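You operate a simulated robot arm through the tools that you are given. There is no shell and no other tool.

Carry out the task below with a simulated robot arm. There is one attempt and no reset: what you move stays moved.

JOB
Put the lid on the plate and shake it at the card's speed.
Fine: shut the deck jaw before the run, let it finish, then open the jaw. Where these are worked on the way, their far stop is far enough and under half their travel is too little: deck jaw.

Only the result counts: the job must be done as asked and must still hold three seconds after the hand-in. Knocking over, shifting, dropping, spilling or breaking anything else fails it. Lids that push on must go on centred and level and be pressed home; caps that screw on are set level and turned clockwise until they are tight.

ROBOT AND FRAMES
A 6-joint arm with a fingered hand, fixed in place. Base frame: the origin is on the floor under the middle of its stand, x ahead of it, y to its left, z up; the work surface is at about z = 900. Readings come in mm, degrees, newtons and seconds.
With the tool pointing down near the work surface it reaches from about 280 to 700 mm from the base axis. Its first joint turns from -166.0 to 166.0 degrees. Payload 4 kg.
The tool frame sits at the grasp point between the pads (the TCP): z along the fingers, y along the line on which they close. The tips reach 22 mm beyond it. The gripper opens to 112 mm; its body begins 60 mm behind the TCP. The gripper is a hand of 4 fingers: y runs from the thumb to the fingers, the wrist lies at [0, 0, -218] in the tool frame.
Orientation is told as [roll, pitch, yaw] about the base's x, y, z axes, in that order, counted from this pose: with the fingers straight down and closing along the base's y, the tool's x points along the base's -x, its y along +y and its z along -z.

CONTROLS
- The arm moves only by the tool nudge_tool. Its argument "moves" is text: rows parted by semicolons, each of 6 numbers parted by spaces: the shift along the tool's x, y, z in mm, then the turn, a rotation vector about the tool's x, y, z in degrees. In form: dx dy dz ax ay az; .... A call has 1 to 20 rows; each row is the pose to reach, as a shift and turn from the pose commanded when the call began, along the tool's axes at that moment. Each row takes 0.2 s and may step no farther than 50 mm and 8.6 degrees from the row before; otherwise, the whole call is refused. Where a pose cannot be reached the arm comes as near as it can. A force on the tool above 40 N (or 10 N above the force at the start of the call, whichever is more), or a blocked arm, ends the call early, and 0.2 s more pass. In this call time passes only in rows, and 0.2 s behind the last. It gives the time, the measured TCP pose, the force on the tool (base axes), the opening and the grip force at its end, in the units of the frame above (readings bear some noise), with the torque about the TCP (base axes, N m) and any sound that the robot's microphone picked up.
- Cameras (640 x 400 px; columns grow to the right, rows downward): "scene" is fixed at [49.6, -652.3, 1674.7]; the picture's right is [0.74, -0.67, 0.00], its down [-0.43, -0.48, -0.77] and it looks along [0.51, 0.57, -0.64] (base axes); focal length 340 px, centre (320, 200). "wrist" rides on the gripper at [69, 4, -83] in the tool frame; the picture's right is [-0.06, 1.00, 0.00], its down [-0.77, -0.05, -0.64] and it looks along [-0.64, -0.04, 0.77] (tool axes); focal length 243 px, centre (320, 200). There is no depth. A picture from a camera that has moved, and an enlarged one, comes with that camera's place and axes in the base frame and with its lens. The place of the scene camera against the robot may be out by one fixed shift of up to 18 mm in any direction.
- get_image(camera): a new picture of that camera. It takes no simulated time.
- curl_fingers(finger1, finger2, finger3, thumb_bend): sets how far each is bent, from 0 (flat) to 100 (curled in); at 30 the hand is open as for a grip, at 70 the pads meet at the TCP. One left out holds its place. A second passes; each finger stops where it meets its share of the squeeze, and holds until it gets a number again. It is the only way to open and close the hand. It gives what a move gives, with no picture; readings hold the bend of each and the force on the fingers (four entries, about 0 where the hand has none), thumb and palm.
- enlarge(camera, box): a new picture of the part [left, top, right, bottom] of that camera's present view, enlarged. It takes no simulated time.
- sign_off(): hands the job in; it is judged then, once.

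Nothing tells you positions but the pictures and the camera data. Unless the task says otherwise, let go and move clear before handing in.

The tools are called after "Call:" as a command line: name --argument value ..., lists and objects as JSON in quotes. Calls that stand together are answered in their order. nudge_tool: Moves the arm, as the interface text tells. Its arguments: {"type":"object","properties":{"moves":{"type":"string"}},"required":["moves"]} The other tools are called the same way: curl_fingers (finger1, finger2, finger3, thumb_bend) moves the fingers one by one; get_image (camera) takes a picture; enlarge (camera, box) takes an enlarged picture of a part of a camera's view; sign_off () hands the job in.

At the start:

```text
time: 0.0
eef_pos: [434.0, -16.8, 1204.2]
orientation: [0.0, 0.0, 0.0]
ft_force: [0.6, -0.7, -0.7]
wrist_torque: [-0.05, 0.03, 0.0]
opening: 112.0
grip_force: 0.1
shape: jaw
bend: [30.0, 30.0, 30.0, 30.0]
finger forces: [0.1, 0.1, 0.0, 0.0, 0.1, 0.1]
```

scene: 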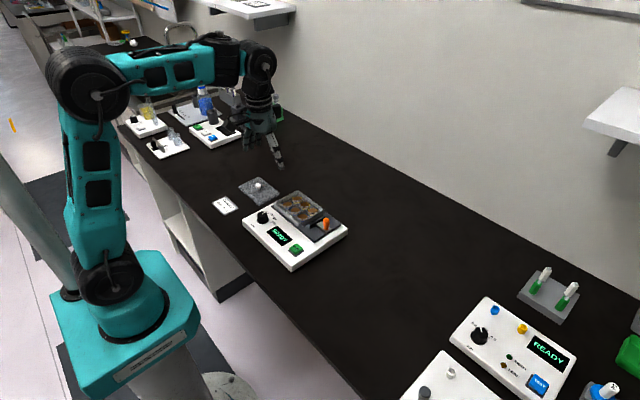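
wrist: 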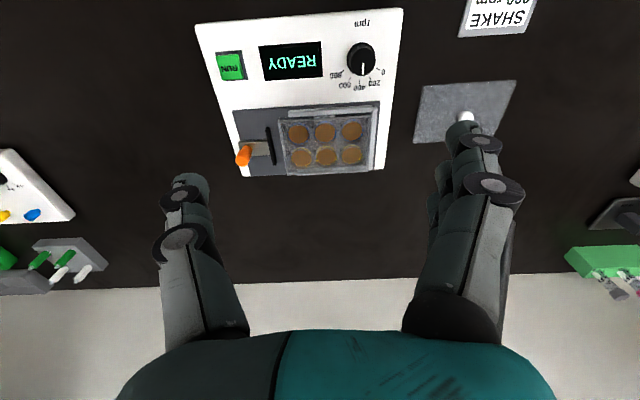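

I see a shaker unit with a 6-well plate on it, an orange jaw lever, a knob, a RUN button, and a card reading "SHAKE ... rpm"; a lid with a knob lies on a grey mat beside it. I will look closer before moving.

Call:
enlarge --camera "scene" --box '[200, 160, 360, 280]'

Call:
enlarge --camera "wrist" --box '[180, 0, 420, 190]'

Call:
enlarge --camera "wrist" --box '[380, 0, 560, 160]'

```text
3.33 times, centred on (280, 220) of scene
camera zoom: at [49.6, -652.3, 1674.7], right [0.74, -0.67, 0.0], down [-0.43, -0.48, -0.77], along [0.51, 0.57, -0.64], focal length 1135 px, centre (453, 133)
```

zoom: 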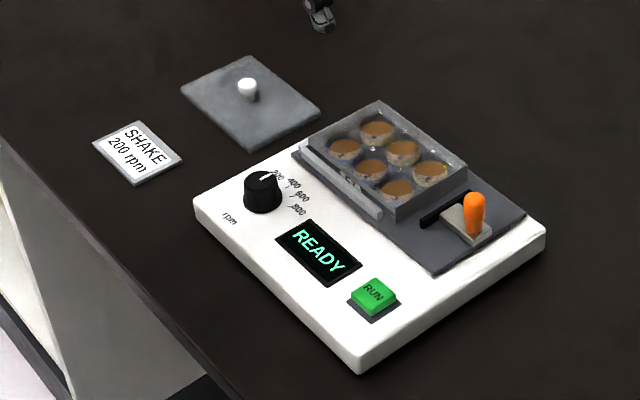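

```text
2.11 times, centred on (300, 95) of wrist
camera zoom: at [364.6, -12.3, 1288.0], right [0.06, 1.0, 0.0], down [0.77, -0.05, 0.64], along [0.64, -0.04, -0.77], focal length 511 px, centre (362, 421)
```

zoom: 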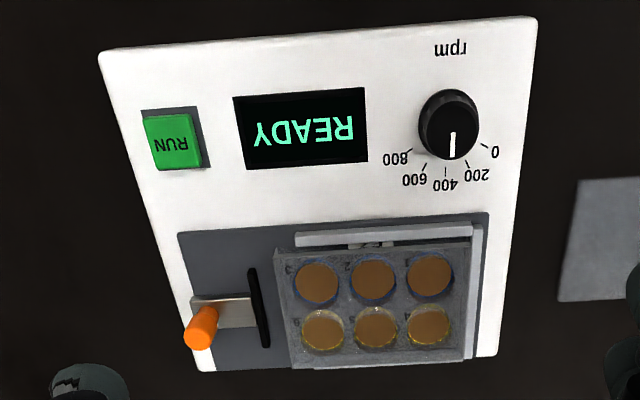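

```text
2.50 times, centred on (470, 80) of wrist
camera zoom: at [364.6, -12.3, 1288.0], right [0.06, 1.0, 0.0], down [0.77, -0.05, 0.64], along [0.64, -0.04, -0.77], focal length 606 px, centre (-55, 500)
```

zoom: 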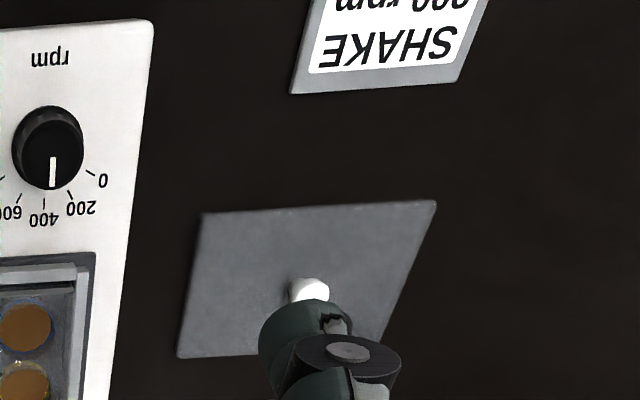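

The card seems to read 200 rpm. I'll look closer at the card, lid, plate and dial before moving.

Call:
enlarge --camera "scene" --box '[205, 165, 285, 215]'

Call:
enlarge --camera "scene" --box '[265, 180, 353, 235]'

Call:
enlarge --camera "wrist" --box '[225, 90, 395, 190]'

Call:
enlarge --camera "wrist" --box '[320, 10, 410, 100]'

```text
8.00 times, centred on (245, 190) of scene
camera zoom: at [49.6, -652.3, 1674.7], right [0.74, -0.67, 0.0], down [-0.43, -0.48, -0.77], along [0.51, 0.57, -0.64], focal length 2724 px, centre (920, 280)
```

zoom: 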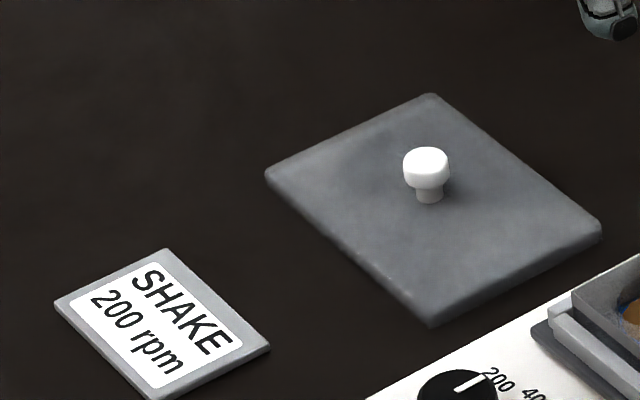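

```text
7.27 times, centred on (309, 208) of scene
camera zoom: at [49.6, -652.3, 1674.7], right [0.74, -0.67, 0.0], down [-0.43, -0.48, -0.77], along [0.51, 0.57, -0.64], focal length 2477 px, centre (400, 146)
```

zoom: 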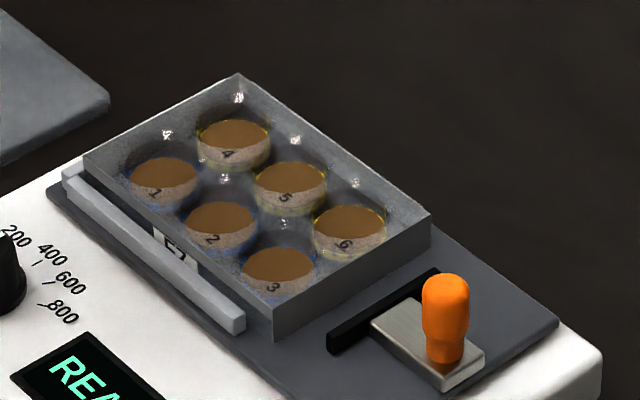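

```text
3.76 times, centred on (310, 140) of wrist
camera zoom: at [364.6, -12.3, 1288.0], right [0.06, 1.0, 0.0], down [0.77, -0.05, 0.64], along [0.64, -0.04, -0.77], focal length 913 px, centre (358, 426)
```

zoom: 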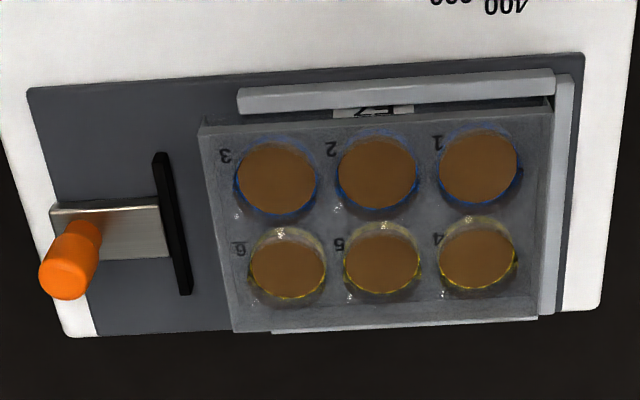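

```text
4.44 times, centred on (365, 55) of wrist
camera zoom: at [364.6, -12.3, 1288.0], right [0.06, 1.0, 0.0], down [0.77, -0.05, 0.64], along [0.64, -0.04, -0.77], focal length 1078 px, centre (120, 844)
```

zoom: 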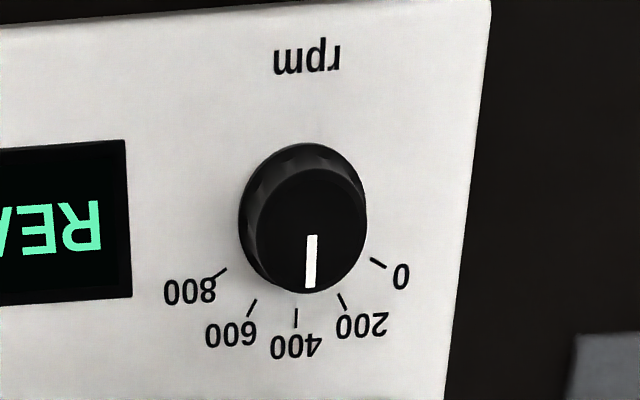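

The card reads 200 rpm, and the dial pointer stands at about 400. The lid with the white knob is near (519, 202), the plate near (500, -10) and the jaw handle near (542, -137). I'll lower the hand a little to get a closer wrist view of the shaker.

Call:
nudge_tool --moves "20 3 45 0 0 0; 34 7 85 0 0 0; 34 7 124 0 0 0"

Call:
get_image --camera "wrist"

```text
time: 0.8
eef_pos: [398.3, -8.8, 1080.5]
orientation: [0.0, -0.1, 0.0]
ft_force: [-0.1, 1.2, -0.1]
wrist_torque: [0.01, 0.04, 0.02]
opening: 111.6
grip_force: 0.1
shape: jaw
bend: [30.0, 30.0, 30.0, 30.0]
finger forces: [0.1, 0.1, 0.1, 0.1, 0.0, 0.0]
```

```text
taken
camera wrist: at [329.7, -4.7, 1163.6], right [0.06, 1.0, 0.0], down [0.76, -0.05, 0.64], along [0.64, -0.04, -0.77], focal length 243 px, centre (320, 200)
```

wrist: 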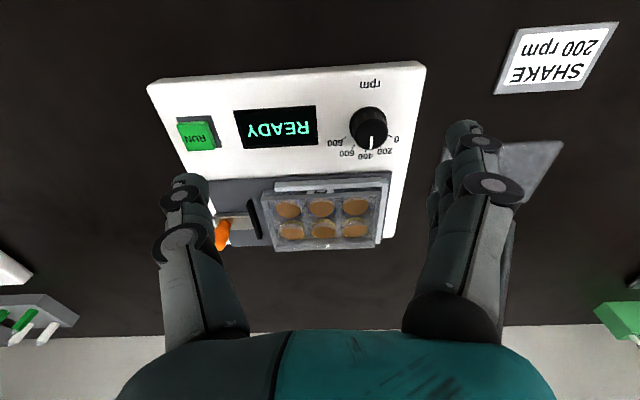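

Call:
enlarge --camera "wrist" --box '[200, 160, 400, 260]'

Call:
enlarge --camera "wrist" --box '[140, 60, 440, 180]'

Call:
enlarge --camera "wrist" --box '[400, 100, 580, 220]'

```text
3.20 times, centred on (300, 210) of wrist
camera zoom: at [329.7, -4.7, 1163.6], right [0.06, 1.0, 0.0], down [0.76, -0.05, 0.64], along [0.64, -0.04, -0.77], focal length 776 px, centre (384, 168)
```

zoom: 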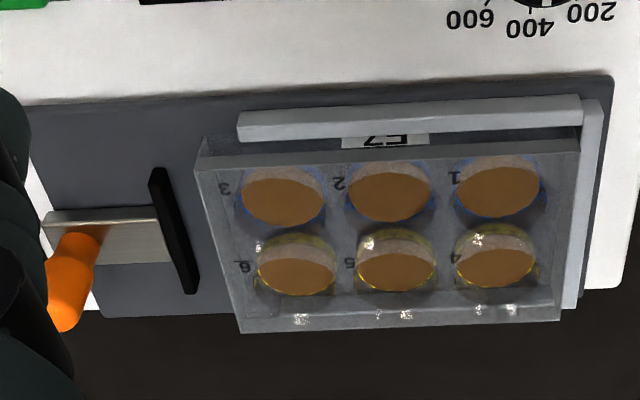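

```text
2.13 times, centred on (290, 120) of wrist
camera zoom: at [329.7, -4.7, 1163.6], right [0.06, 1.0, 0.0], down [0.76, -0.05, 0.64], along [0.64, -0.04, -0.77], focal length 518 px, centre (384, 371)
```

zoom: 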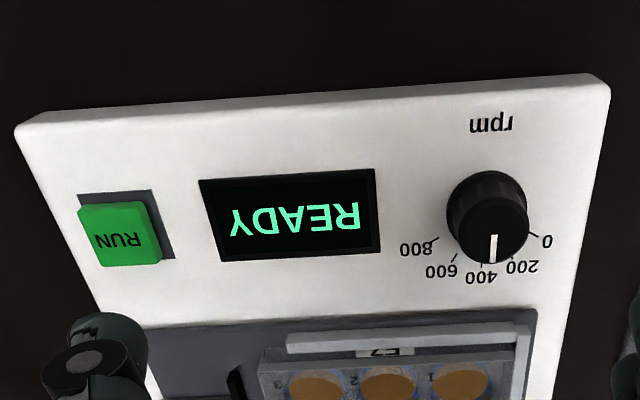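

```text
3.33 times, centred on (490, 160) of wrist
camera zoom: at [329.7, -4.7, 1163.6], right [0.06, 1.0, 0.0], down [0.76, -0.05, 0.64], along [0.64, -0.04, -0.77], focal length 809 px, centre (-247, 333)
```

zoom: 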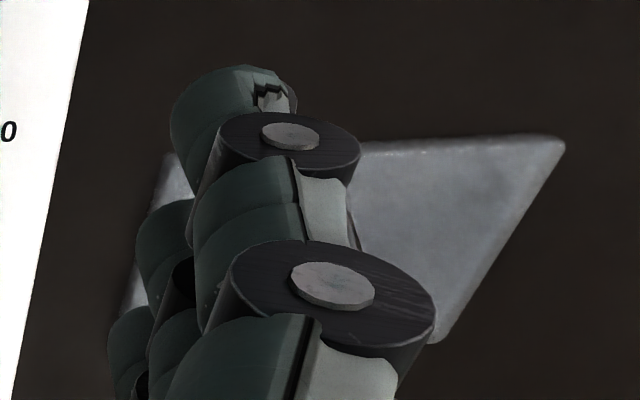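

The plate's top is at about z 970, spanning x 487..571 and y -76..49, and the jaw handle is hidden behind the thumb. I'll move sideways so that the handle is seen between the fingers.

Call:
nudge_tool --moves "-10 -45 0 0 0 0; -20 -90 0 0 0 0; -30 -128 0 0 0 0"

Call:
get_image --camera "wrist"

Call:
enlarge --camera "wrist" --box '[240, 120, 440, 260]'

```text
time: 1.6
eef_pos: [430.0, -137.8, 1079.9]
orientation: [0.0, 0.0, 0.1]
ft_force: [-0.9, -0.3, -0.4]
wrist_torque: [0.0, 0.0, 0.0]
opening: 112.1
grip_force: 0.1
shape: jaw
bend: [30.0, 30.0, 30.0, 30.0]
finger forces: [0.1, 0.0, 0.0, 0.0, 0.0, 0.0]
```

```text
taken
camera wrist: at [360.5, -133.9, 1163.5], right [0.06, 1.0, 0.0], down [0.76, -0.05, 0.64], along [0.64, -0.04, -0.77], focal length 243 px, centre (320, 200)
```

wrist: 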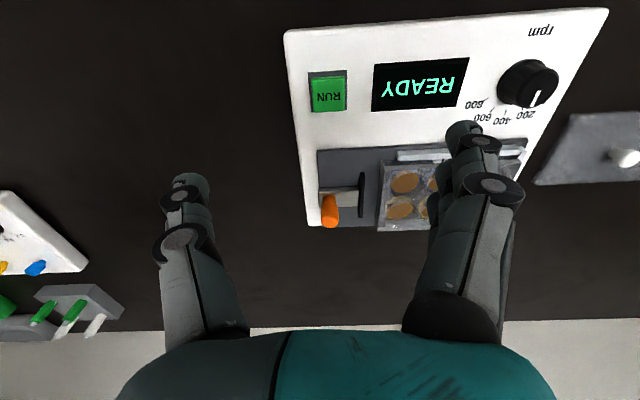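

```text
2.86 times, centred on (340, 190) of wrist
camera zoom: at [360.5, -133.9, 1163.5], right [0.06, 1.0, 0.0], down [0.76, -0.05, 0.64], along [0.64, -0.04, -0.77], focal length 693 px, centre (263, 229)
```

zoom: 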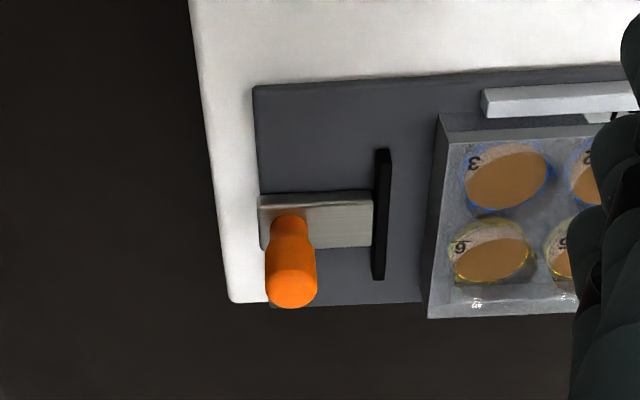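

The jaw handle stands at about (537, -135), from z 947 to 984, and must slide about 18 mm toward the plate (+y). I'll close the hand, come down on its -y side and push it home.

Call:
nudge_tool --moves "-35 -20 0 0 0 0; -70 -40 0 0 0 0; -107 -67 0 0 0 0"

Call:
curl_fingers --finger1 70 --finger2 70 --finger3 70 --thumb_bend 70

Call:
get_image --camera "scene"

Call:
get_image --camera "wrist"

```text
time: 2.4
eef_pos: [536.9, -204.7, 1081.1]
orientation: [-0.1, 0.1, -0.1]
ft_force: [0.2, 0.0, -0.2]
wrist_torque: [0.01, -0.02, 0.03]
opening: 111.8
grip_force: 0.1
shape: jaw
bend: [30.0, 30.0, 30.0, 30.0]
finger forces: [0.0, 0.0, 0.0, 0.1, 0.1, 0.0]
```

```text
time: 3.4
eef_pos: [535.6, -204.9, 1080.9]
orientation: [-0.1, 0.0, 0.0]
ft_force: [-0.1, 0.0, -0.3]
wrist_torque: [0.0, 0.02, 0.02]
opening: 9.8
grip_force: 0.0
shape: fingers
bend: [70.0, 70.0, 70.0, 70.0]
finger forces: [0.0, 0.0, 0.1, 0.0, 0.1, 0.0]
```

```text
taken
```

scene: 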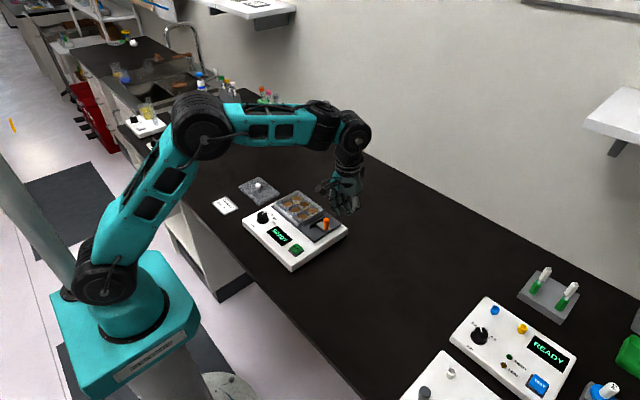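

```text
taken
camera wrist: at [467.1, -201.0, 1164.1], right [0.06, 1.0, 0.0], down [0.77, -0.05, 0.64], along [0.64, -0.04, -0.77], focal length 243 px, centre (320, 200)
```

wrist: 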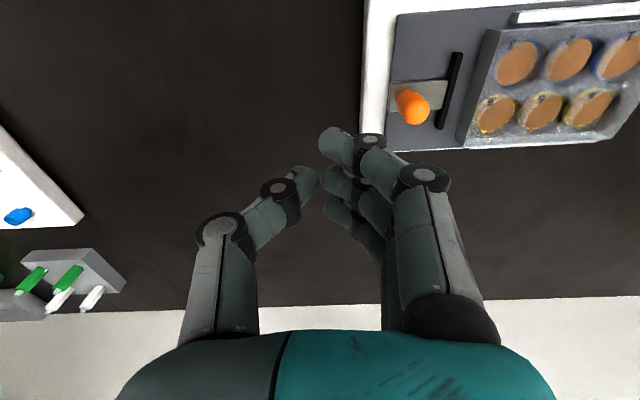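

The closed hand bulges too much at the knuckles, so I'll push with the backs of the open fingers instead. They hang nearly vertical at about 60–70 mm from the TCP. I'll open to 30 and descend on the -y side of the handle.

Call:
curl_fingers --finger1 30 --finger2 30 --finger3 30 --thumb_bend 30

Call:
nudge_tool --moves "-2 -30 0 0 0 0; -2 -30 40 0 0 0; -2 -30 75 0 0 0; -2 -30 101 0 0 0"

Call:
get_image --camera "wrist"

Call:
enlarge --camera "scene" --box '[260, 150, 400, 250]'

```text
time: 4.4
eef_pos: [536.7, -204.9, 1080.2]
orientation: [0.0, 0.0, -0.1]
ft_force: [0.1, 0.5, 0.8]
wrist_torque: [-0.01, 0.0, -0.01]
opening: 112.3
grip_force: 0.1
shape: fingers
bend: [30.0, 30.0, 30.0, 30.0]
finger forces: [0.1, 0.0, 0.1, 0.0, 0.0, 0.1]
```

```text
time: 5.4
eef_pos: [537.9, -234.1, 978.9]
orientation: [0.1, 0.0, 0.0]
ft_force: [-0.1, 0.1, 0.5]
wrist_torque: [0.02, 0.02, -0.01]
opening: 113.0
grip_force: 0.0
shape: fingers
bend: [30.0, 30.0, 30.0, 30.0]
finger forces: [0.0, 0.0, 0.0, 0.0, 0.0, 0.1]
```

```text
taken
camera wrist: at [469.4, -230.6, 1062.6], right [0.06, 1.0, 0.0], down [0.76, -0.05, 0.64], along [0.64, -0.04, -0.77], focal length 243 px, centre (320, 200)
```

wrist: 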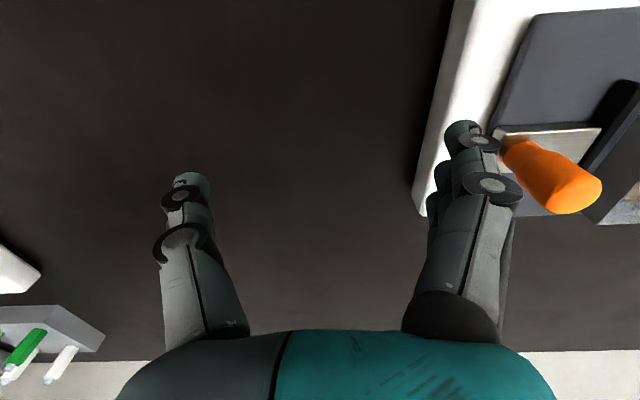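

```text
4.00 times, centred on (330, 200) of scene
camera zoom: at [49.6, -652.3, 1674.7], right [0.74, -0.67, 0.0], down [-0.43, -0.48, -0.77], along [0.51, 0.57, -0.64], focal length 1362 px, centre (280, 200)
```

zoom: 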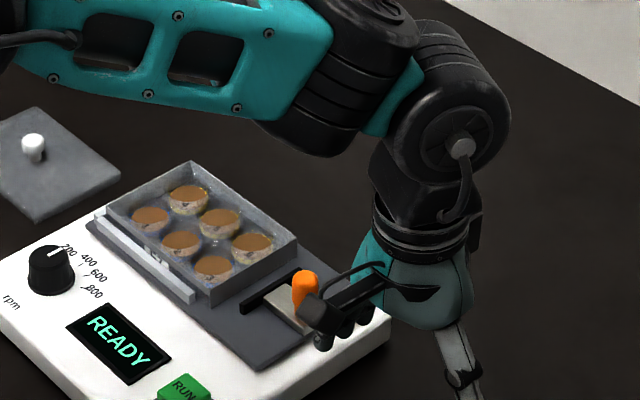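

The fingers hang beside the handle, on its -y side. I'll push +y in small steps and watch the force.

Call:
nudge_tool --moves "0 4 0 0 0 0; 0 8 0 0 0 0; 0 12 0 0 0 0; 0 15 0 0 0 0; 0 18 0 0 0 0; 0 21 0 0 0 0; 0 24 0 0 0 0"

Call:
get_image --camera "wrist"

```text
time: 7.0
eef_pos: [537.1, -210.7, 979.2]
orientation: [0.0, 0.0, -0.1]
ft_force: [0.3, -1.4, 2.0]
wrist_torque: [0.03, 0.01, 0.03]
opening: 112.7
grip_force: 0.7
shape: fingers
bend: [30.0, 31.0, 30.0, 30.0]
finger forces: [0.1, 1.7, 0.0, 0.0, 0.0, 0.0]
```

```text
taken
camera wrist: at [469.5, -206.8, 1063.1], right [0.06, 1.0, 0.0], down [0.76, -0.05, 0.64], along [0.64, -0.04, -0.77], focal length 243 px, centre (320, 200)
```

wrist: 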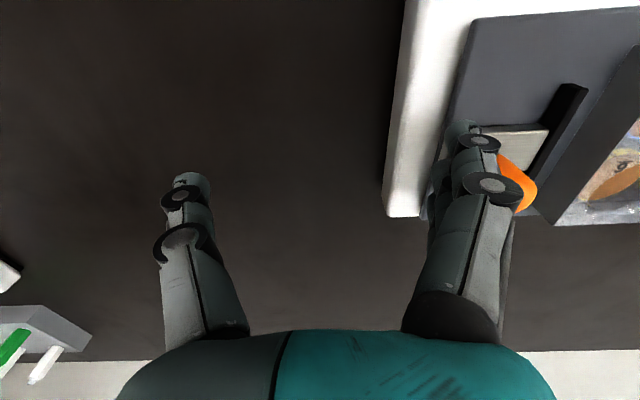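

Finger 2 has just touched the handle (1.7 N). I'll keep pushing.

Call:
nudge_tool --moves "0 3 0 0 0 0; 0 6 0 0 0 0; 0 9 0 0 0 0; 0 12 0 0 0 0"

Call:
get_image --camera "wrist"

Call:
enlarge --camera "scene" --box '[260, 150, 400, 250]'

```text
time: 8.0
eef_pos: [538.6, -197.9, 979.1]
orientation: [0.0, 0.1, 0.1]
ft_force: [0.0, 0.0, 0.3]
wrist_torque: [0.0, -0.03, -0.02]
opening: 113.0
grip_force: 0.2
shape: fingers
bend: [30.0, 30.0, 30.0, 30.0]
finger forces: [0.0, 0.0, 0.0, 0.0, 0.0, 0.0]
```

```text
taken
camera wrist: at [469.9, -193.9, 1063.1], right [0.06, 1.0, 0.0], down [0.77, -0.05, 0.64], along [0.64, -0.04, -0.77], focal length 243 px, centre (320, 200)
```

wrist: 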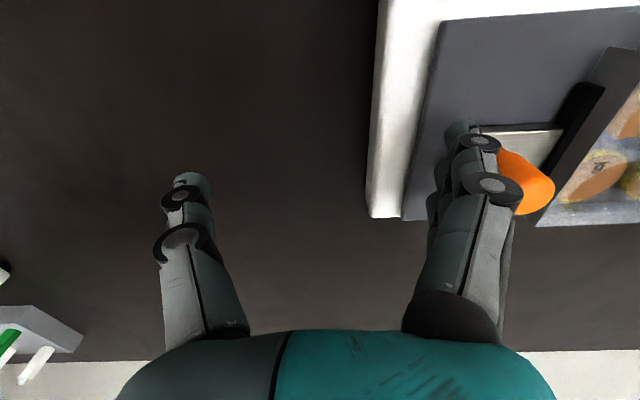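

```text
4.00 times, centred on (330, 200) of scene
camera zoom: at [49.6, -652.3, 1674.7], right [0.74, -0.67, 0.0], down [-0.43, -0.48, -0.77], along [0.51, 0.57, -0.64], focal length 1362 px, centre (280, 200)
```

zoom: 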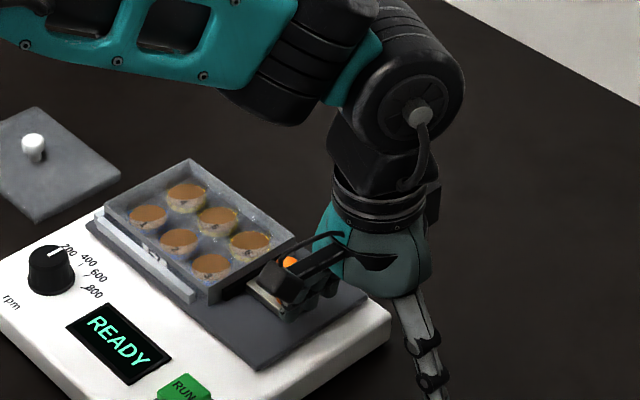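

The jaw moved and the pad looks close to the plate, with the force now at zero (it may have a detent). I'll push further to make sure it is at its stop.

Call:
nudge_tool --moves "0 2 0 0 0 0; 0 4 0 0 0 0; 0 6 0 0 0 0; 0 8 0 0 0 0; 0 10 0 0 0 0"

Call:
enlarge --camera "scene" --box '[260, 150, 400, 250]'

Call:
get_image --camera "wrist"

```text
time: 9.2
eef_pos: [538.2, -188.4, 979.8]
orientation: [0.0, 0.0, -0.1]
ft_force: [-0.2, -3.3, 2.4]
wrist_torque: [0.09, 0.02, 0.1]
opening: 112.6
grip_force: 2.0
shape: fingers
bend: [30.0, 33.0, 30.0, 30.0]
finger forces: [0.0, 3.5, 0.1, 0.1, 0.0, 0.1]
```

```text
4.00 times, centred on (330, 200) of scene
camera zoom: at [49.6, -652.3, 1674.7], right [0.74, -0.67, 0.0], down [-0.43, -0.48, -0.77], along [0.51, 0.57, -0.64], focal length 1362 px, centre (280, 200)
```

zoom: 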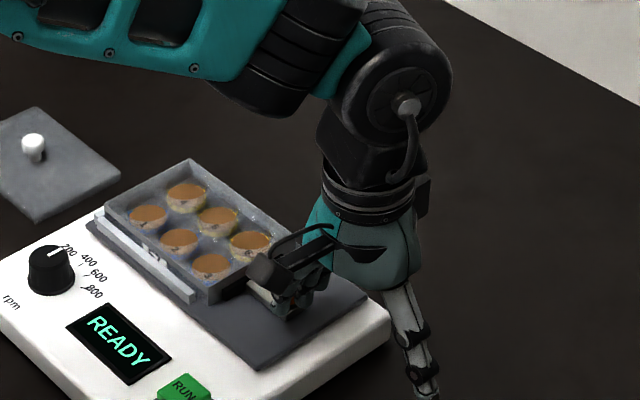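

```text
taken
camera wrist: at [469.7, -184.4, 1063.4], right [0.06, 1.0, 0.0], down [0.76, -0.05, 0.64], along [0.64, -0.04, -0.77], focal length 243 px, centre (320, 200)
```

wrist: 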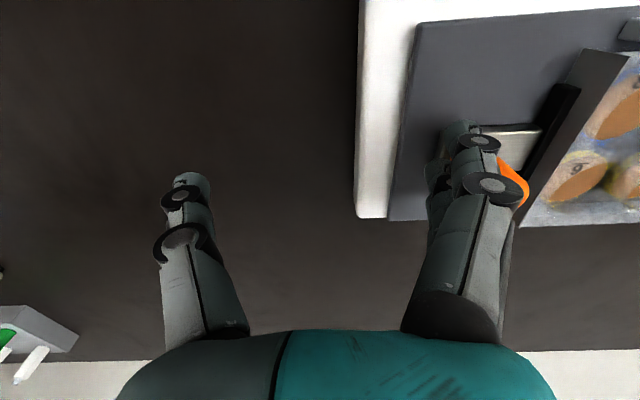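

Call:
nudge_tool --moves "0 2 0 0 0 0; 0 4 0 0 0 0; 0 6 0 0 0 0"

Call:
get_image --camera "wrist"

Call:
enlarge --camera "wrist" --box '[400, 0, 640, 240]'

```text
time: 10.0
eef_pos: [539.9, -182.2, 979.8]
orientation: [0.1, -0.1, -0.2]
ft_force: [0.4, -8.3, 5.9]
wrist_torque: [0.16, -0.01, 0.03]
opening: 112.7
grip_force: 3.8
shape: fingers
bend: [30.0, 37.0, 30.0, 30.0]
finger forces: [0.0, 8.5, 0.0, 0.1, 0.1, 0.0]
```

```text
taken
camera wrist: at [469.5, -178.2, 1063.3], right [0.06, 1.0, 0.0], down [0.76, -0.05, 0.64], along [0.64, -0.04, -0.77], focal length 243 px, centre (320, 200)
```

wrist: 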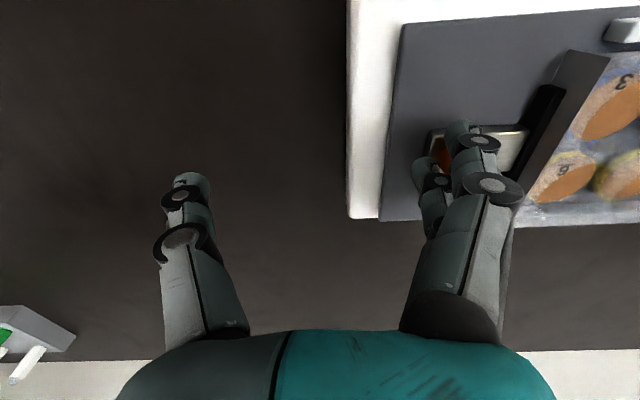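

```text
1.67 times, centred on (520, 120) of wrist
camera zoom: at [469.5, -178.2, 1063.3], right [0.06, 1.0, 0.0], down [0.76, -0.05, 0.64], along [0.64, -0.04, -0.77], focal length 404 px, centre (-13, 333)
```

zoom: 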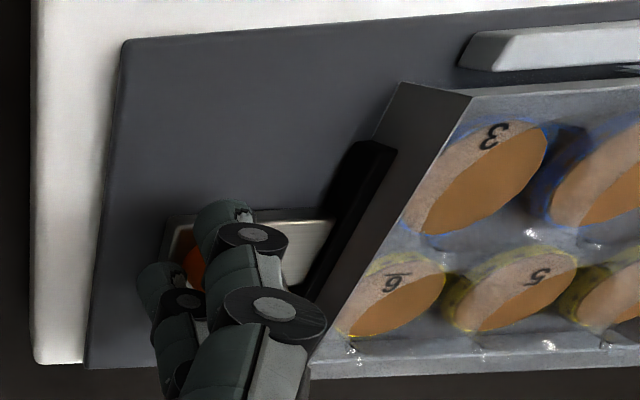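

The jaw pad is now against the plate and the force rises without further travel, so the jaw is shut. I'll back off, lift and look.

Call:
nudge_tool --moves "0 -10 0 0 0 0; 0 -30 0 0 0 0; 0 -50 0 0 0 0; 0 -50 -45 0 0 0; 0 -50 -90 0 0 0; 40 -20 -120 0 0 0; 80 20 -120 0 0 0; 110 50 -120 0 0 0"

Call:
get_image --camera "wrist"

Call:
enlarge --camera "wrist" --box '[240, 100, 440, 240]'

Call:
enlarge --camera "scene" --box '[260, 150, 400, 250]'

```text
refused: row 6 steps farther than a row can; nothing moved
```

```text
taken
camera wrist: at [469.5, -178.2, 1063.3], right [0.06, 1.0, 0.0], down [0.76, -0.05, 0.64], along [0.64, -0.04, -0.77], focal length 243 px, centre (320, 200)
```

wrist: 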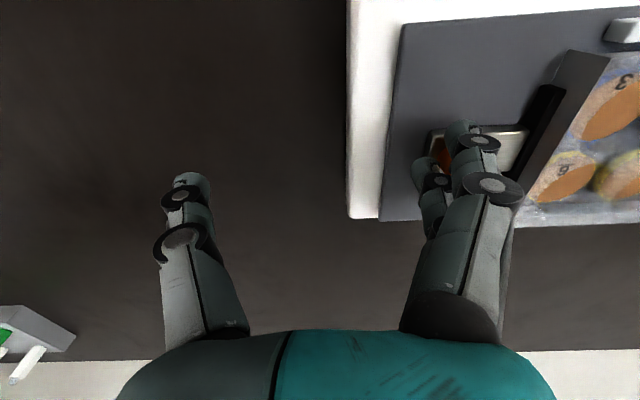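

```text
2.86 times, centred on (340, 170) of wrist
camera zoom: at [469.5, -178.2, 1063.3], right [0.06, 1.0, 0.0], down [0.76, -0.05, 0.64], along [0.64, -0.04, -0.77], focal length 693 px, centre (263, 286)
```

zoom: 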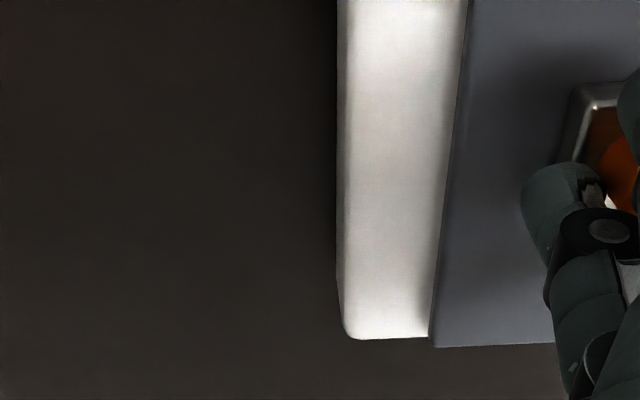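

```text
4.00 times, centred on (330, 200) of scene
camera zoom: at [49.6, -652.3, 1674.7], right [0.74, -0.67, 0.0], down [-0.43, -0.48, -0.77], along [0.51, 0.57, -0.64], focal length 1362 px, centre (280, 200)
```

zoom: 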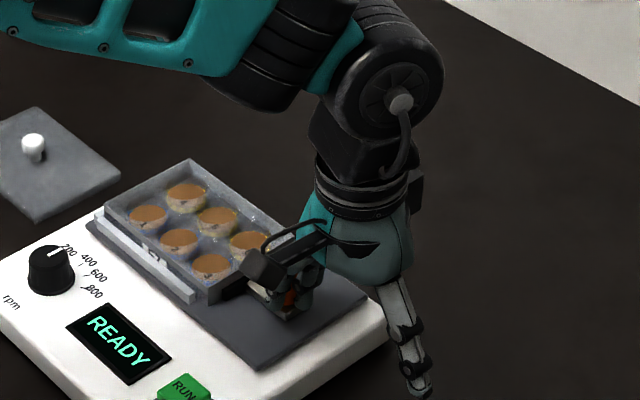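

The last call was refused because a step was too long; nothing moved. I'll redo the retreat with shorter steps.

Call:
nudge_tool --moves "0 -10 0 0 0 0; 0 -30 0 0 0 0; 0 -50 0 0 0 0; 0 -50 -40 0 0 0; 0 -50 -80 0 0 0; 0 -50 -120 0 0 0; 30 -20 -120 0 0 0; 60 10 -120 0 0 0; 90 40 -120 0 0 0; 110 55 -120 0 0 0"

Call:
get_image --camera "wrist"

Call:
enlarge --camera "wrist" --box '[260, 100, 460, 240]'

Call:
enlarge --camera "scene" --box '[260, 150, 400, 250]'

```text
time: 12.2
eef_pos: [428.1, -126.6, 1099.6]
orientation: [0.0, 0.0, 0.0]
ft_force: [0.1, 1.0, -1.2]
wrist_torque: [0.03, 0.01, 0.02]
opening: 112.8
grip_force: 0.1
shape: fingers
bend: [30.0, 30.0, 30.0, 30.0]
finger forces: [0.1, 0.0, 0.0, 0.0, 0.1, 0.0]
```

```text
taken
camera wrist: at [359.0, -122.3, 1182.4], right [0.06, 1.0, 0.0], down [0.77, -0.05, 0.64], along [0.64, -0.04, -0.77], focal length 243 px, centre (320, 200)
```

wrist: 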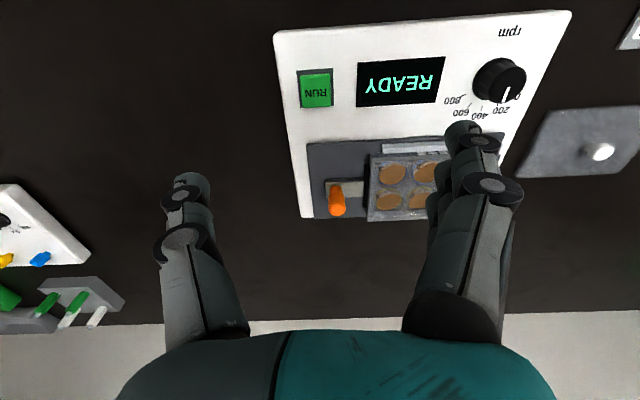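

```text
2.86 times, centred on (360, 170) of wrist
camera zoom: at [359.0, -122.3, 1182.4], right [0.06, 1.0, 0.0], down [0.77, -0.05, 0.64], along [0.64, -0.04, -0.77], focal length 693 px, centre (206, 286)
```

zoom: 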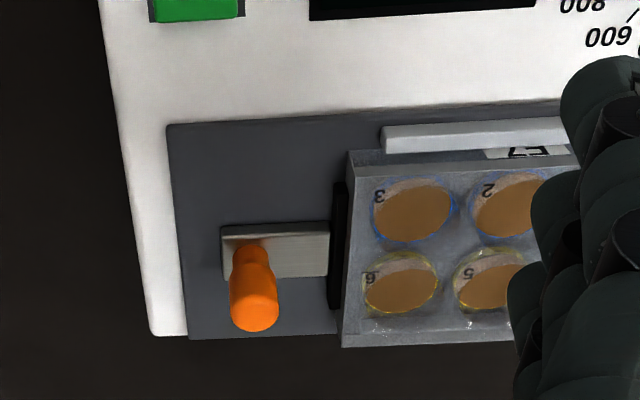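

```text
4.00 times, centred on (330, 200) of scene
camera zoom: at [49.6, -652.3, 1674.7], right [0.74, -0.67, 0.0], down [-0.43, -0.48, -0.77], along [0.51, 0.57, -0.64], focal length 1362 px, centre (280, 200)
```

zoom: 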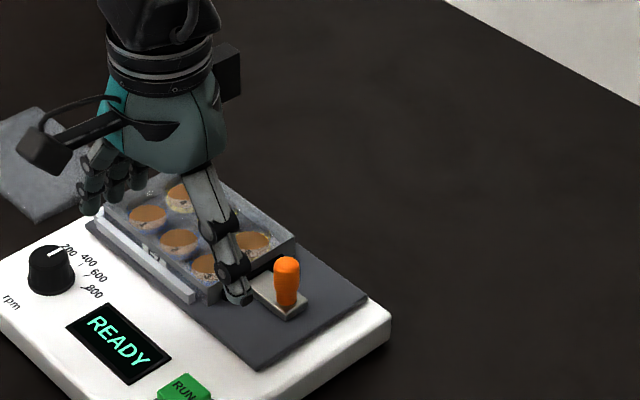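

The jaw is shut, with the handle now at about (537, -115). Next I'll move over to view the lid.

Call:
nudge_tool --moves "0 47 0 0 0 0; 0 94 0 0 0 0; 0 141 0 0 0 0; 0 188 0 0 0 0; 0 235 0 0 0 0; 0 282 0 0 0 0; 0 327 0 0 0 0"

Call:
get_image --camera "wrist"

Call:
enlarge --camera "wrist" --box '[220, 100, 420, 240]'

```text
time: 13.8
eef_pos: [428.1, 200.8, 1100.3]
orientation: [0.0, 0.0, 0.0]
ft_force: [-0.9, -0.9, 0.1]
wrist_torque: [-0.02, 0.01, -0.01]
opening: 112.8
grip_force: 0.1
shape: fingers
bend: [30.0, 30.0, 30.0, 30.0]
finger forces: [0.0, 0.1, 0.1, 0.1, 0.0, 0.0]
```

```text
taken
camera wrist: at [359.2, 204.8, 1184.2], right [0.06, 1.0, 0.0], down [0.76, -0.05, 0.64], along [0.64, -0.04, -0.77], focal length 243 px, centre (320, 200)
```

wrist: 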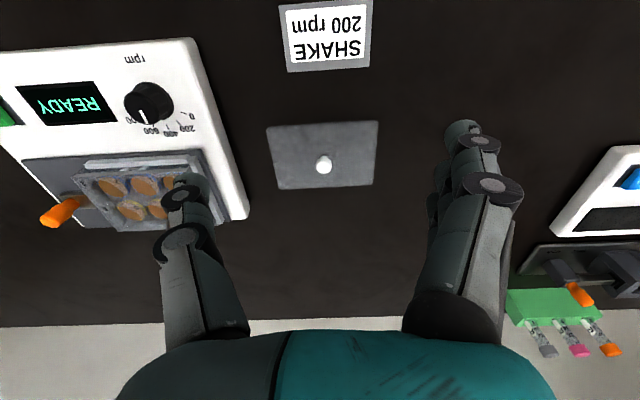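

```text
2.86 times, centred on (320, 170) of wrist
camera zoom: at [359.2, 204.8, 1184.2], right [0.06, 1.0, 0.0], down [0.76, -0.05, 0.64], along [0.64, -0.04, -0.77], focal length 693 px, centre (320, 286)
```

zoom: 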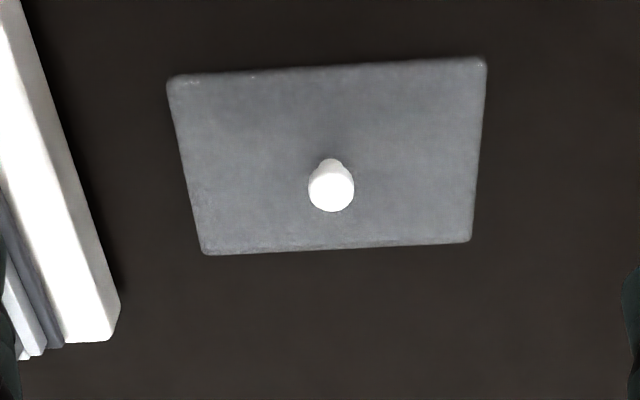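

The lid lies square: centre about (518, 200), top at about z 908, knob cap 20 mm wide with its top near z 930. I'll move above the knob, partly lower, and check.

Call:
nudge_tool --moves "-30 0 35 0 0 0; -60 -1 70 0 0 0; -90 -1 105 0 0 0; -90 -1 130 0 0 0"

Call:
get_image --camera "wrist"

Call:
enlarge --camera "scene" --box '[200, 120, 340, 220]'

```text
time: 14.8
eef_pos: [518.5, 198.4, 968.0]
orientation: [0.0, 0.0, 0.0]
ft_force: [0.1, 0.2, 0.6]
wrist_torque: [0.0, -0.01, 0.02]
opening: 112.5
grip_force: 0.0
shape: fingers
bend: [30.0, 30.0, 30.0, 30.0]
finger forces: [0.0, 0.0, 0.0, 0.0, 0.0, 0.1]
```

```text
taken
camera wrist: at [449.7, 202.3, 1052.2], right [0.06, 1.0, 0.0], down [0.76, -0.05, 0.64], along [0.64, -0.04, -0.77], focal length 243 px, centre (320, 200)
```

wrist: 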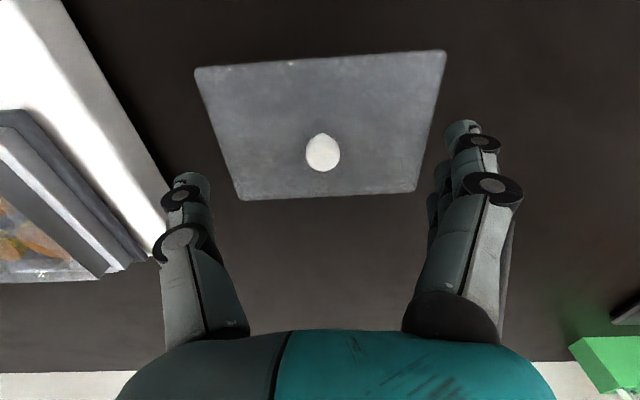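

```text
4.00 times, centred on (270, 170) of scene
camera zoom: at [49.6, -652.3, 1674.7], right [0.74, -0.67, 0.0], down [-0.43, -0.48, -0.77], along [0.51, 0.57, -0.64], focal length 1362 px, centre (520, 320)
```

zoom: 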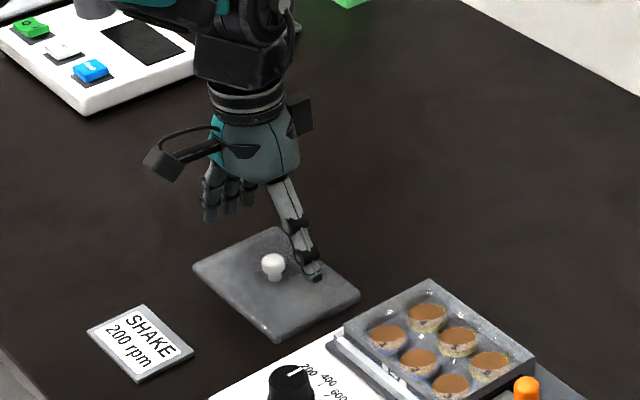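

The knob is centred at about (518.5, 199.8) with its top near z 928. I'll descend to a TCP height of 938 and pre-close the fingers.

Call:
nudge_tool --moves "0 1.3 15 0 0 0; 0 1.3 29 0 0 0"

Call:
curl_fingers --finger1 55 --finger2 55 --finger3 55 --thumb_bend 55

Call:
get_image --camera "wrist"

Call:
enlarge --camera "scene" --box '[225, 150, 295, 200]'

```text
time: 15.4
eef_pos: [519.2, 199.6, 939.5]
orientation: [0.0, 0.0, 0.0]
ft_force: [1.6, -0.6, 0.2]
wrist_torque: [0.05, -0.01, 0.04]
opening: 112.9
grip_force: 0.1
shape: fingers
bend: [30.0, 30.0, 30.0, 30.0]
finger forces: [0.0, 0.0, 0.0, 0.1, 0.0, 0.0]
```

```text
time: 16.4
eef_pos: [518.7, 199.9, 939.5]
orientation: [0.0, 0.0, 0.1]
ft_force: [-0.5, -0.2, 0.9]
wrist_torque: [0.02, 0.0, -0.01]
opening: 44.5
grip_force: 0.1
shape: fingers
bend: [55.0, 55.0, 55.0, 55.0]
finger forces: [0.0, 0.0, 0.1, 0.0, 0.0, 0.1]
```

```text
taken
camera wrist: at [449.4, 203.6, 1023.8], right [0.06, 1.0, 0.0], down [0.77, -0.05, 0.64], along [0.64, -0.04, -0.77], focal length 243 px, centre (320, 200)
```

wrist: 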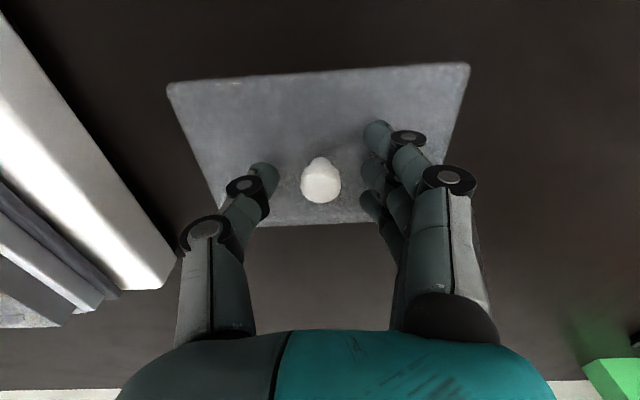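

```text
8.00 times, centred on (260, 175) of scene
camera zoom: at [49.6, -652.3, 1674.7], right [0.74, -0.67, 0.0], down [-0.43, -0.48, -0.77], along [0.51, 0.57, -0.64], focal length 2724 px, centre (800, 400)
```

zoom: 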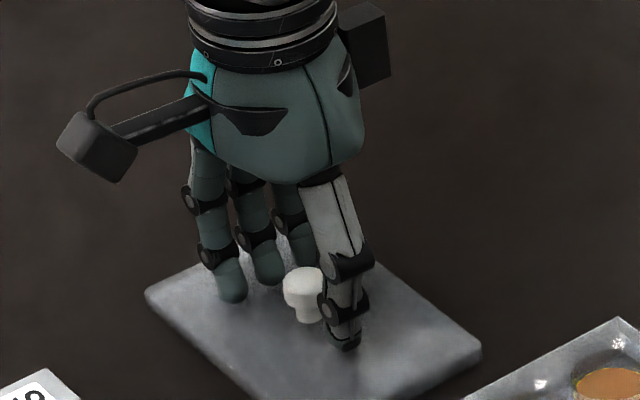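

Fingers surround the knob with no contact yet. I'll close the middle finger and thumb on the cap, with the outer fingers a bit closer as side guards.

Call:
curl_fingers --finger1 64 --finger2 75 --finger3 64 --thumb_bend 75

Call:
get_image --camera "wrist"

Call:
enlarge --camera "scene" --box '[225, 150, 295, 200]'

```text
time: 17.4
eef_pos: [518.0, 199.4, 940.8]
orientation: [0.0, 0.0, -0.1]
ft_force: [0.0, -0.1, -0.1]
wrist_torque: [0.03, 0.03, -0.03]
opening: 19.0
grip_force: 8.5
shape: fingers
bend: [64.0, 70.0, 64.0, 69.0]
finger forces: [0.0, 8.8, 0.1, 0.0, 8.8, 0.0]
```

```text
taken
camera wrist: at [449.4, 203.6, 1023.8], right [0.06, 1.0, 0.0], down [0.77, -0.05, 0.64], along [0.64, -0.04, -0.77], focal length 243 px, centre (320, 200)
```

wrist: 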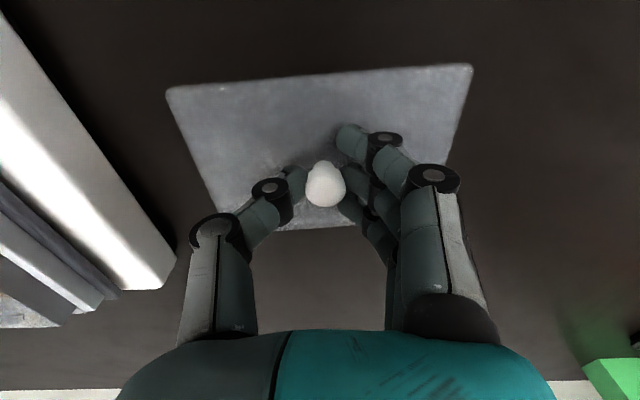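

```text
8.00 times, centred on (260, 175) of scene
camera zoom: at [49.6, -652.3, 1674.7], right [0.74, -0.67, 0.0], down [-0.43, -0.48, -0.77], along [0.51, 0.57, -0.64], focal length 2724 px, centre (800, 400)
```

zoom: 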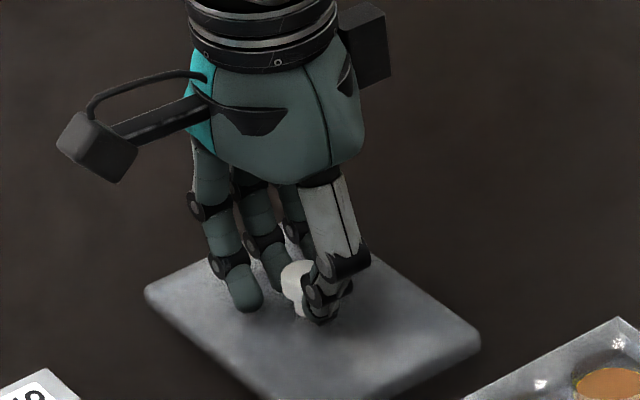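

The grip reads 8.5 N and the lid has crept about 2 mm toward +y. I'll lift a little and check that the lid hangs level.

Call:
nudge_tool --moves "0 0 -5 0 0 0; 0 0 -15 0 0 0; 0 0 -30 0 0 0; 0 0 -50 0 0 0"

Call:
get_image --camera "wrist"

Call:
enlarge --camera "scene" --box '[210, 130, 310, 210]'

```text
time: 18.4
eef_pos: [517.7, 201.0, 991.2]
orientation: [0.0, -0.1, 0.0]
ft_force: [1.1, -0.6, 0.4]
wrist_torque: [0.03, -0.02, 0.0]
opening: 18.8
grip_force: 9.0
shape: fingers
bend: [64.0, 70.0, 64.0, 69.0]
finger forces: [0.1, 9.0, 0.0, 0.0, 8.8, 0.1]
```

```text
taken
camera wrist: at [449.5, 204.1, 1074.3], right [0.06, 1.0, 0.0], down [0.77, -0.05, 0.64], along [0.64, -0.04, -0.77], focal length 243 px, centre (320, 200)
```

wrist: 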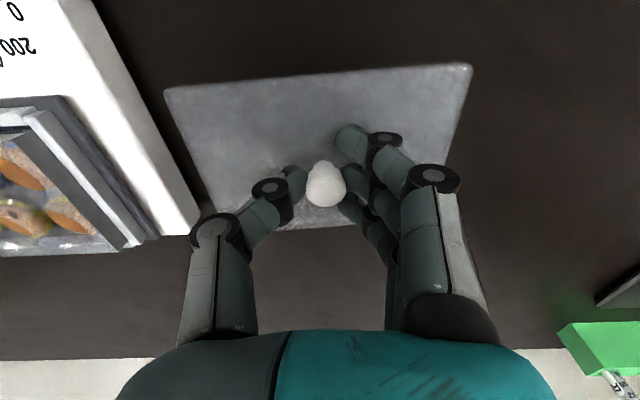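

```text
5.00 times, centred on (260, 170) of scene
camera zoom: at [49.6, -652.3, 1674.7], right [0.74, -0.67, 0.0], down [-0.43, -0.48, -0.77], along [0.51, 0.57, -0.64], focal length 1703 px, centre (620, 350)
```

zoom: 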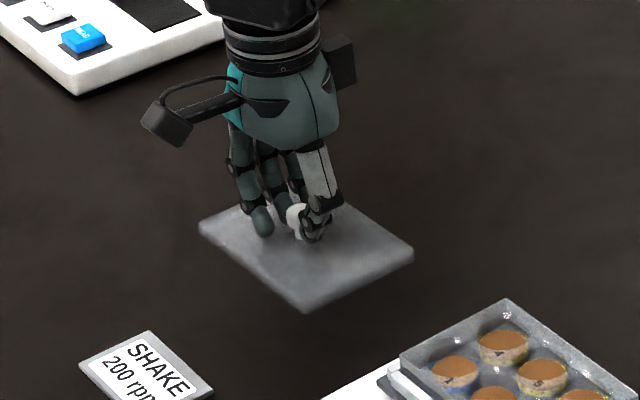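

Call:
enlarge --camera "wrist" --box '[140, 50, 340, 250]'

Call:
enlarge --camera "wrist" --box '[310, 50, 510, 250]'

```text
2.00 times, centred on (240, 150) of wrist
camera zoom: at [449.5, 204.1, 1074.3], right [0.06, 1.0, 0.0], down [0.77, -0.05, 0.64], along [0.64, -0.04, -0.77], focal length 485 px, centre (480, 300)
```

zoom: 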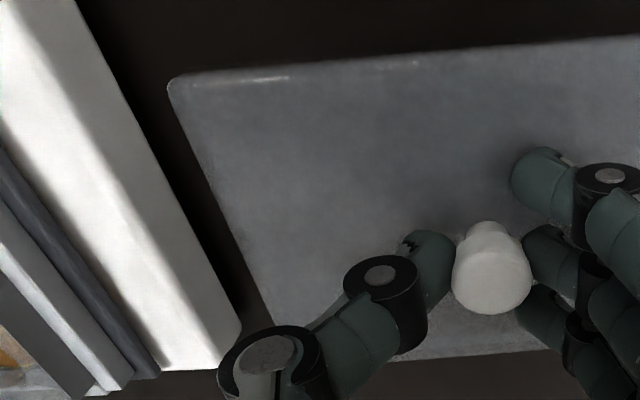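

```text
2.00 times, centred on (410, 150) of wrist
camera zoom: at [449.5, 204.1, 1074.3], right [0.06, 1.0, 0.0], down [0.77, -0.05, 0.64], along [0.64, -0.04, -0.77], focal length 485 px, centre (140, 300)
```

zoom: 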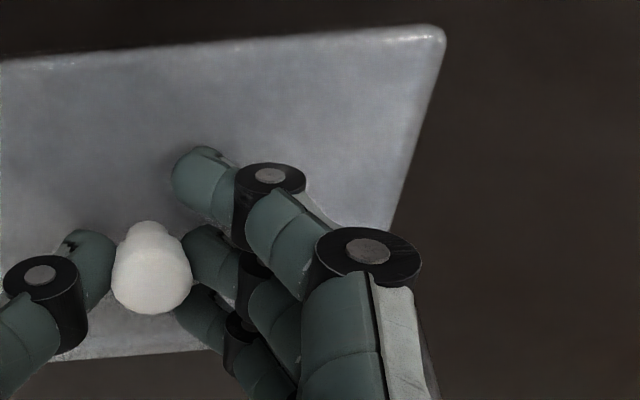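

The lid is held but hangs about 3° off level (its +y side low). I'll lift higher, roll the tool 3° to level it, and carry it over the plate.

Call:
nudge_tool --moves "0 0 -20 -1 0 0; 0 0 -40 -2 0 0; 0 0 -58 -3 0 0; -1 -20 -58 -3 0 0; -2 -45 -58 -3 0 0; -3 -70 -58 -3 0 0; -4 -95 -58 -3 0 0; -5 -120 -58 -3 0 0; -6 -145 -58 -3 0 0; -7 -170 -58 -3 0 0; -8 -195 -58 -3 0 0; -9 -210 -58 -3 0 0; -9.4 -217 -58 -3 0 0"

Call:
get_image --camera "wrist"

Call:
enlarge --camera "scene" --box '[250, 140, 370, 230]'

```text
time: 21.2
eef_pos: [528.3, -17.8, 1048.0]
orientation: [3.0, 0.0, 0.0]
ft_force: [-0.7, -0.1, -0.2]
wrist_torque: [0.01, 0.03, -0.01]
opening: 18.8
grip_force: 8.1
shape: fingers
bend: [64.0, 70.0, 64.0, 69.0]
finger forces: [0.2, 8.9, 0.0, 0.0, 8.7, 0.0]
```

```text
taken
camera wrist: at [459.2, -17.8, 1132.2], right [0.06, 1.0, 0.05], down [0.77, -0.08, 0.64], along [0.64, 0.0, -0.77], focal length 243 px, centre (320, 200)
```

wrist: 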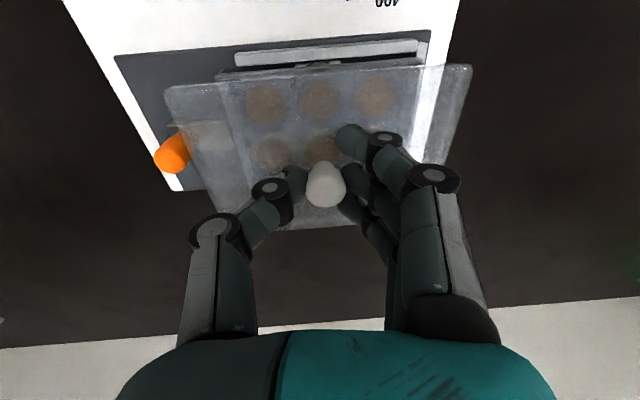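

```text
4.44 times, centred on (310, 185) of scene
camera zoom: at [49.6, -652.3, 1674.7], right [0.74, -0.67, 0.0], down [-0.43, -0.48, -0.77], along [0.51, 0.57, -0.64], focal length 1514 px, centre (364, 267)
```

zoom: 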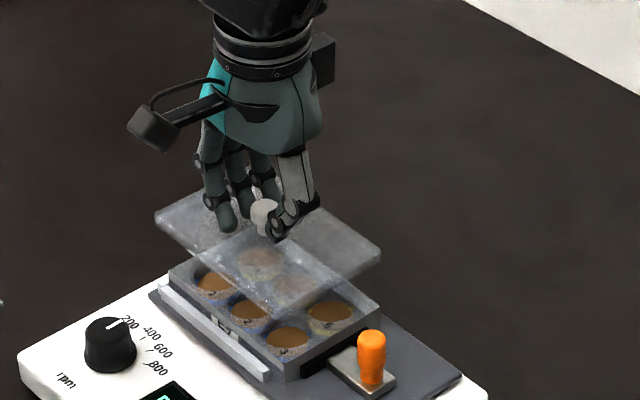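

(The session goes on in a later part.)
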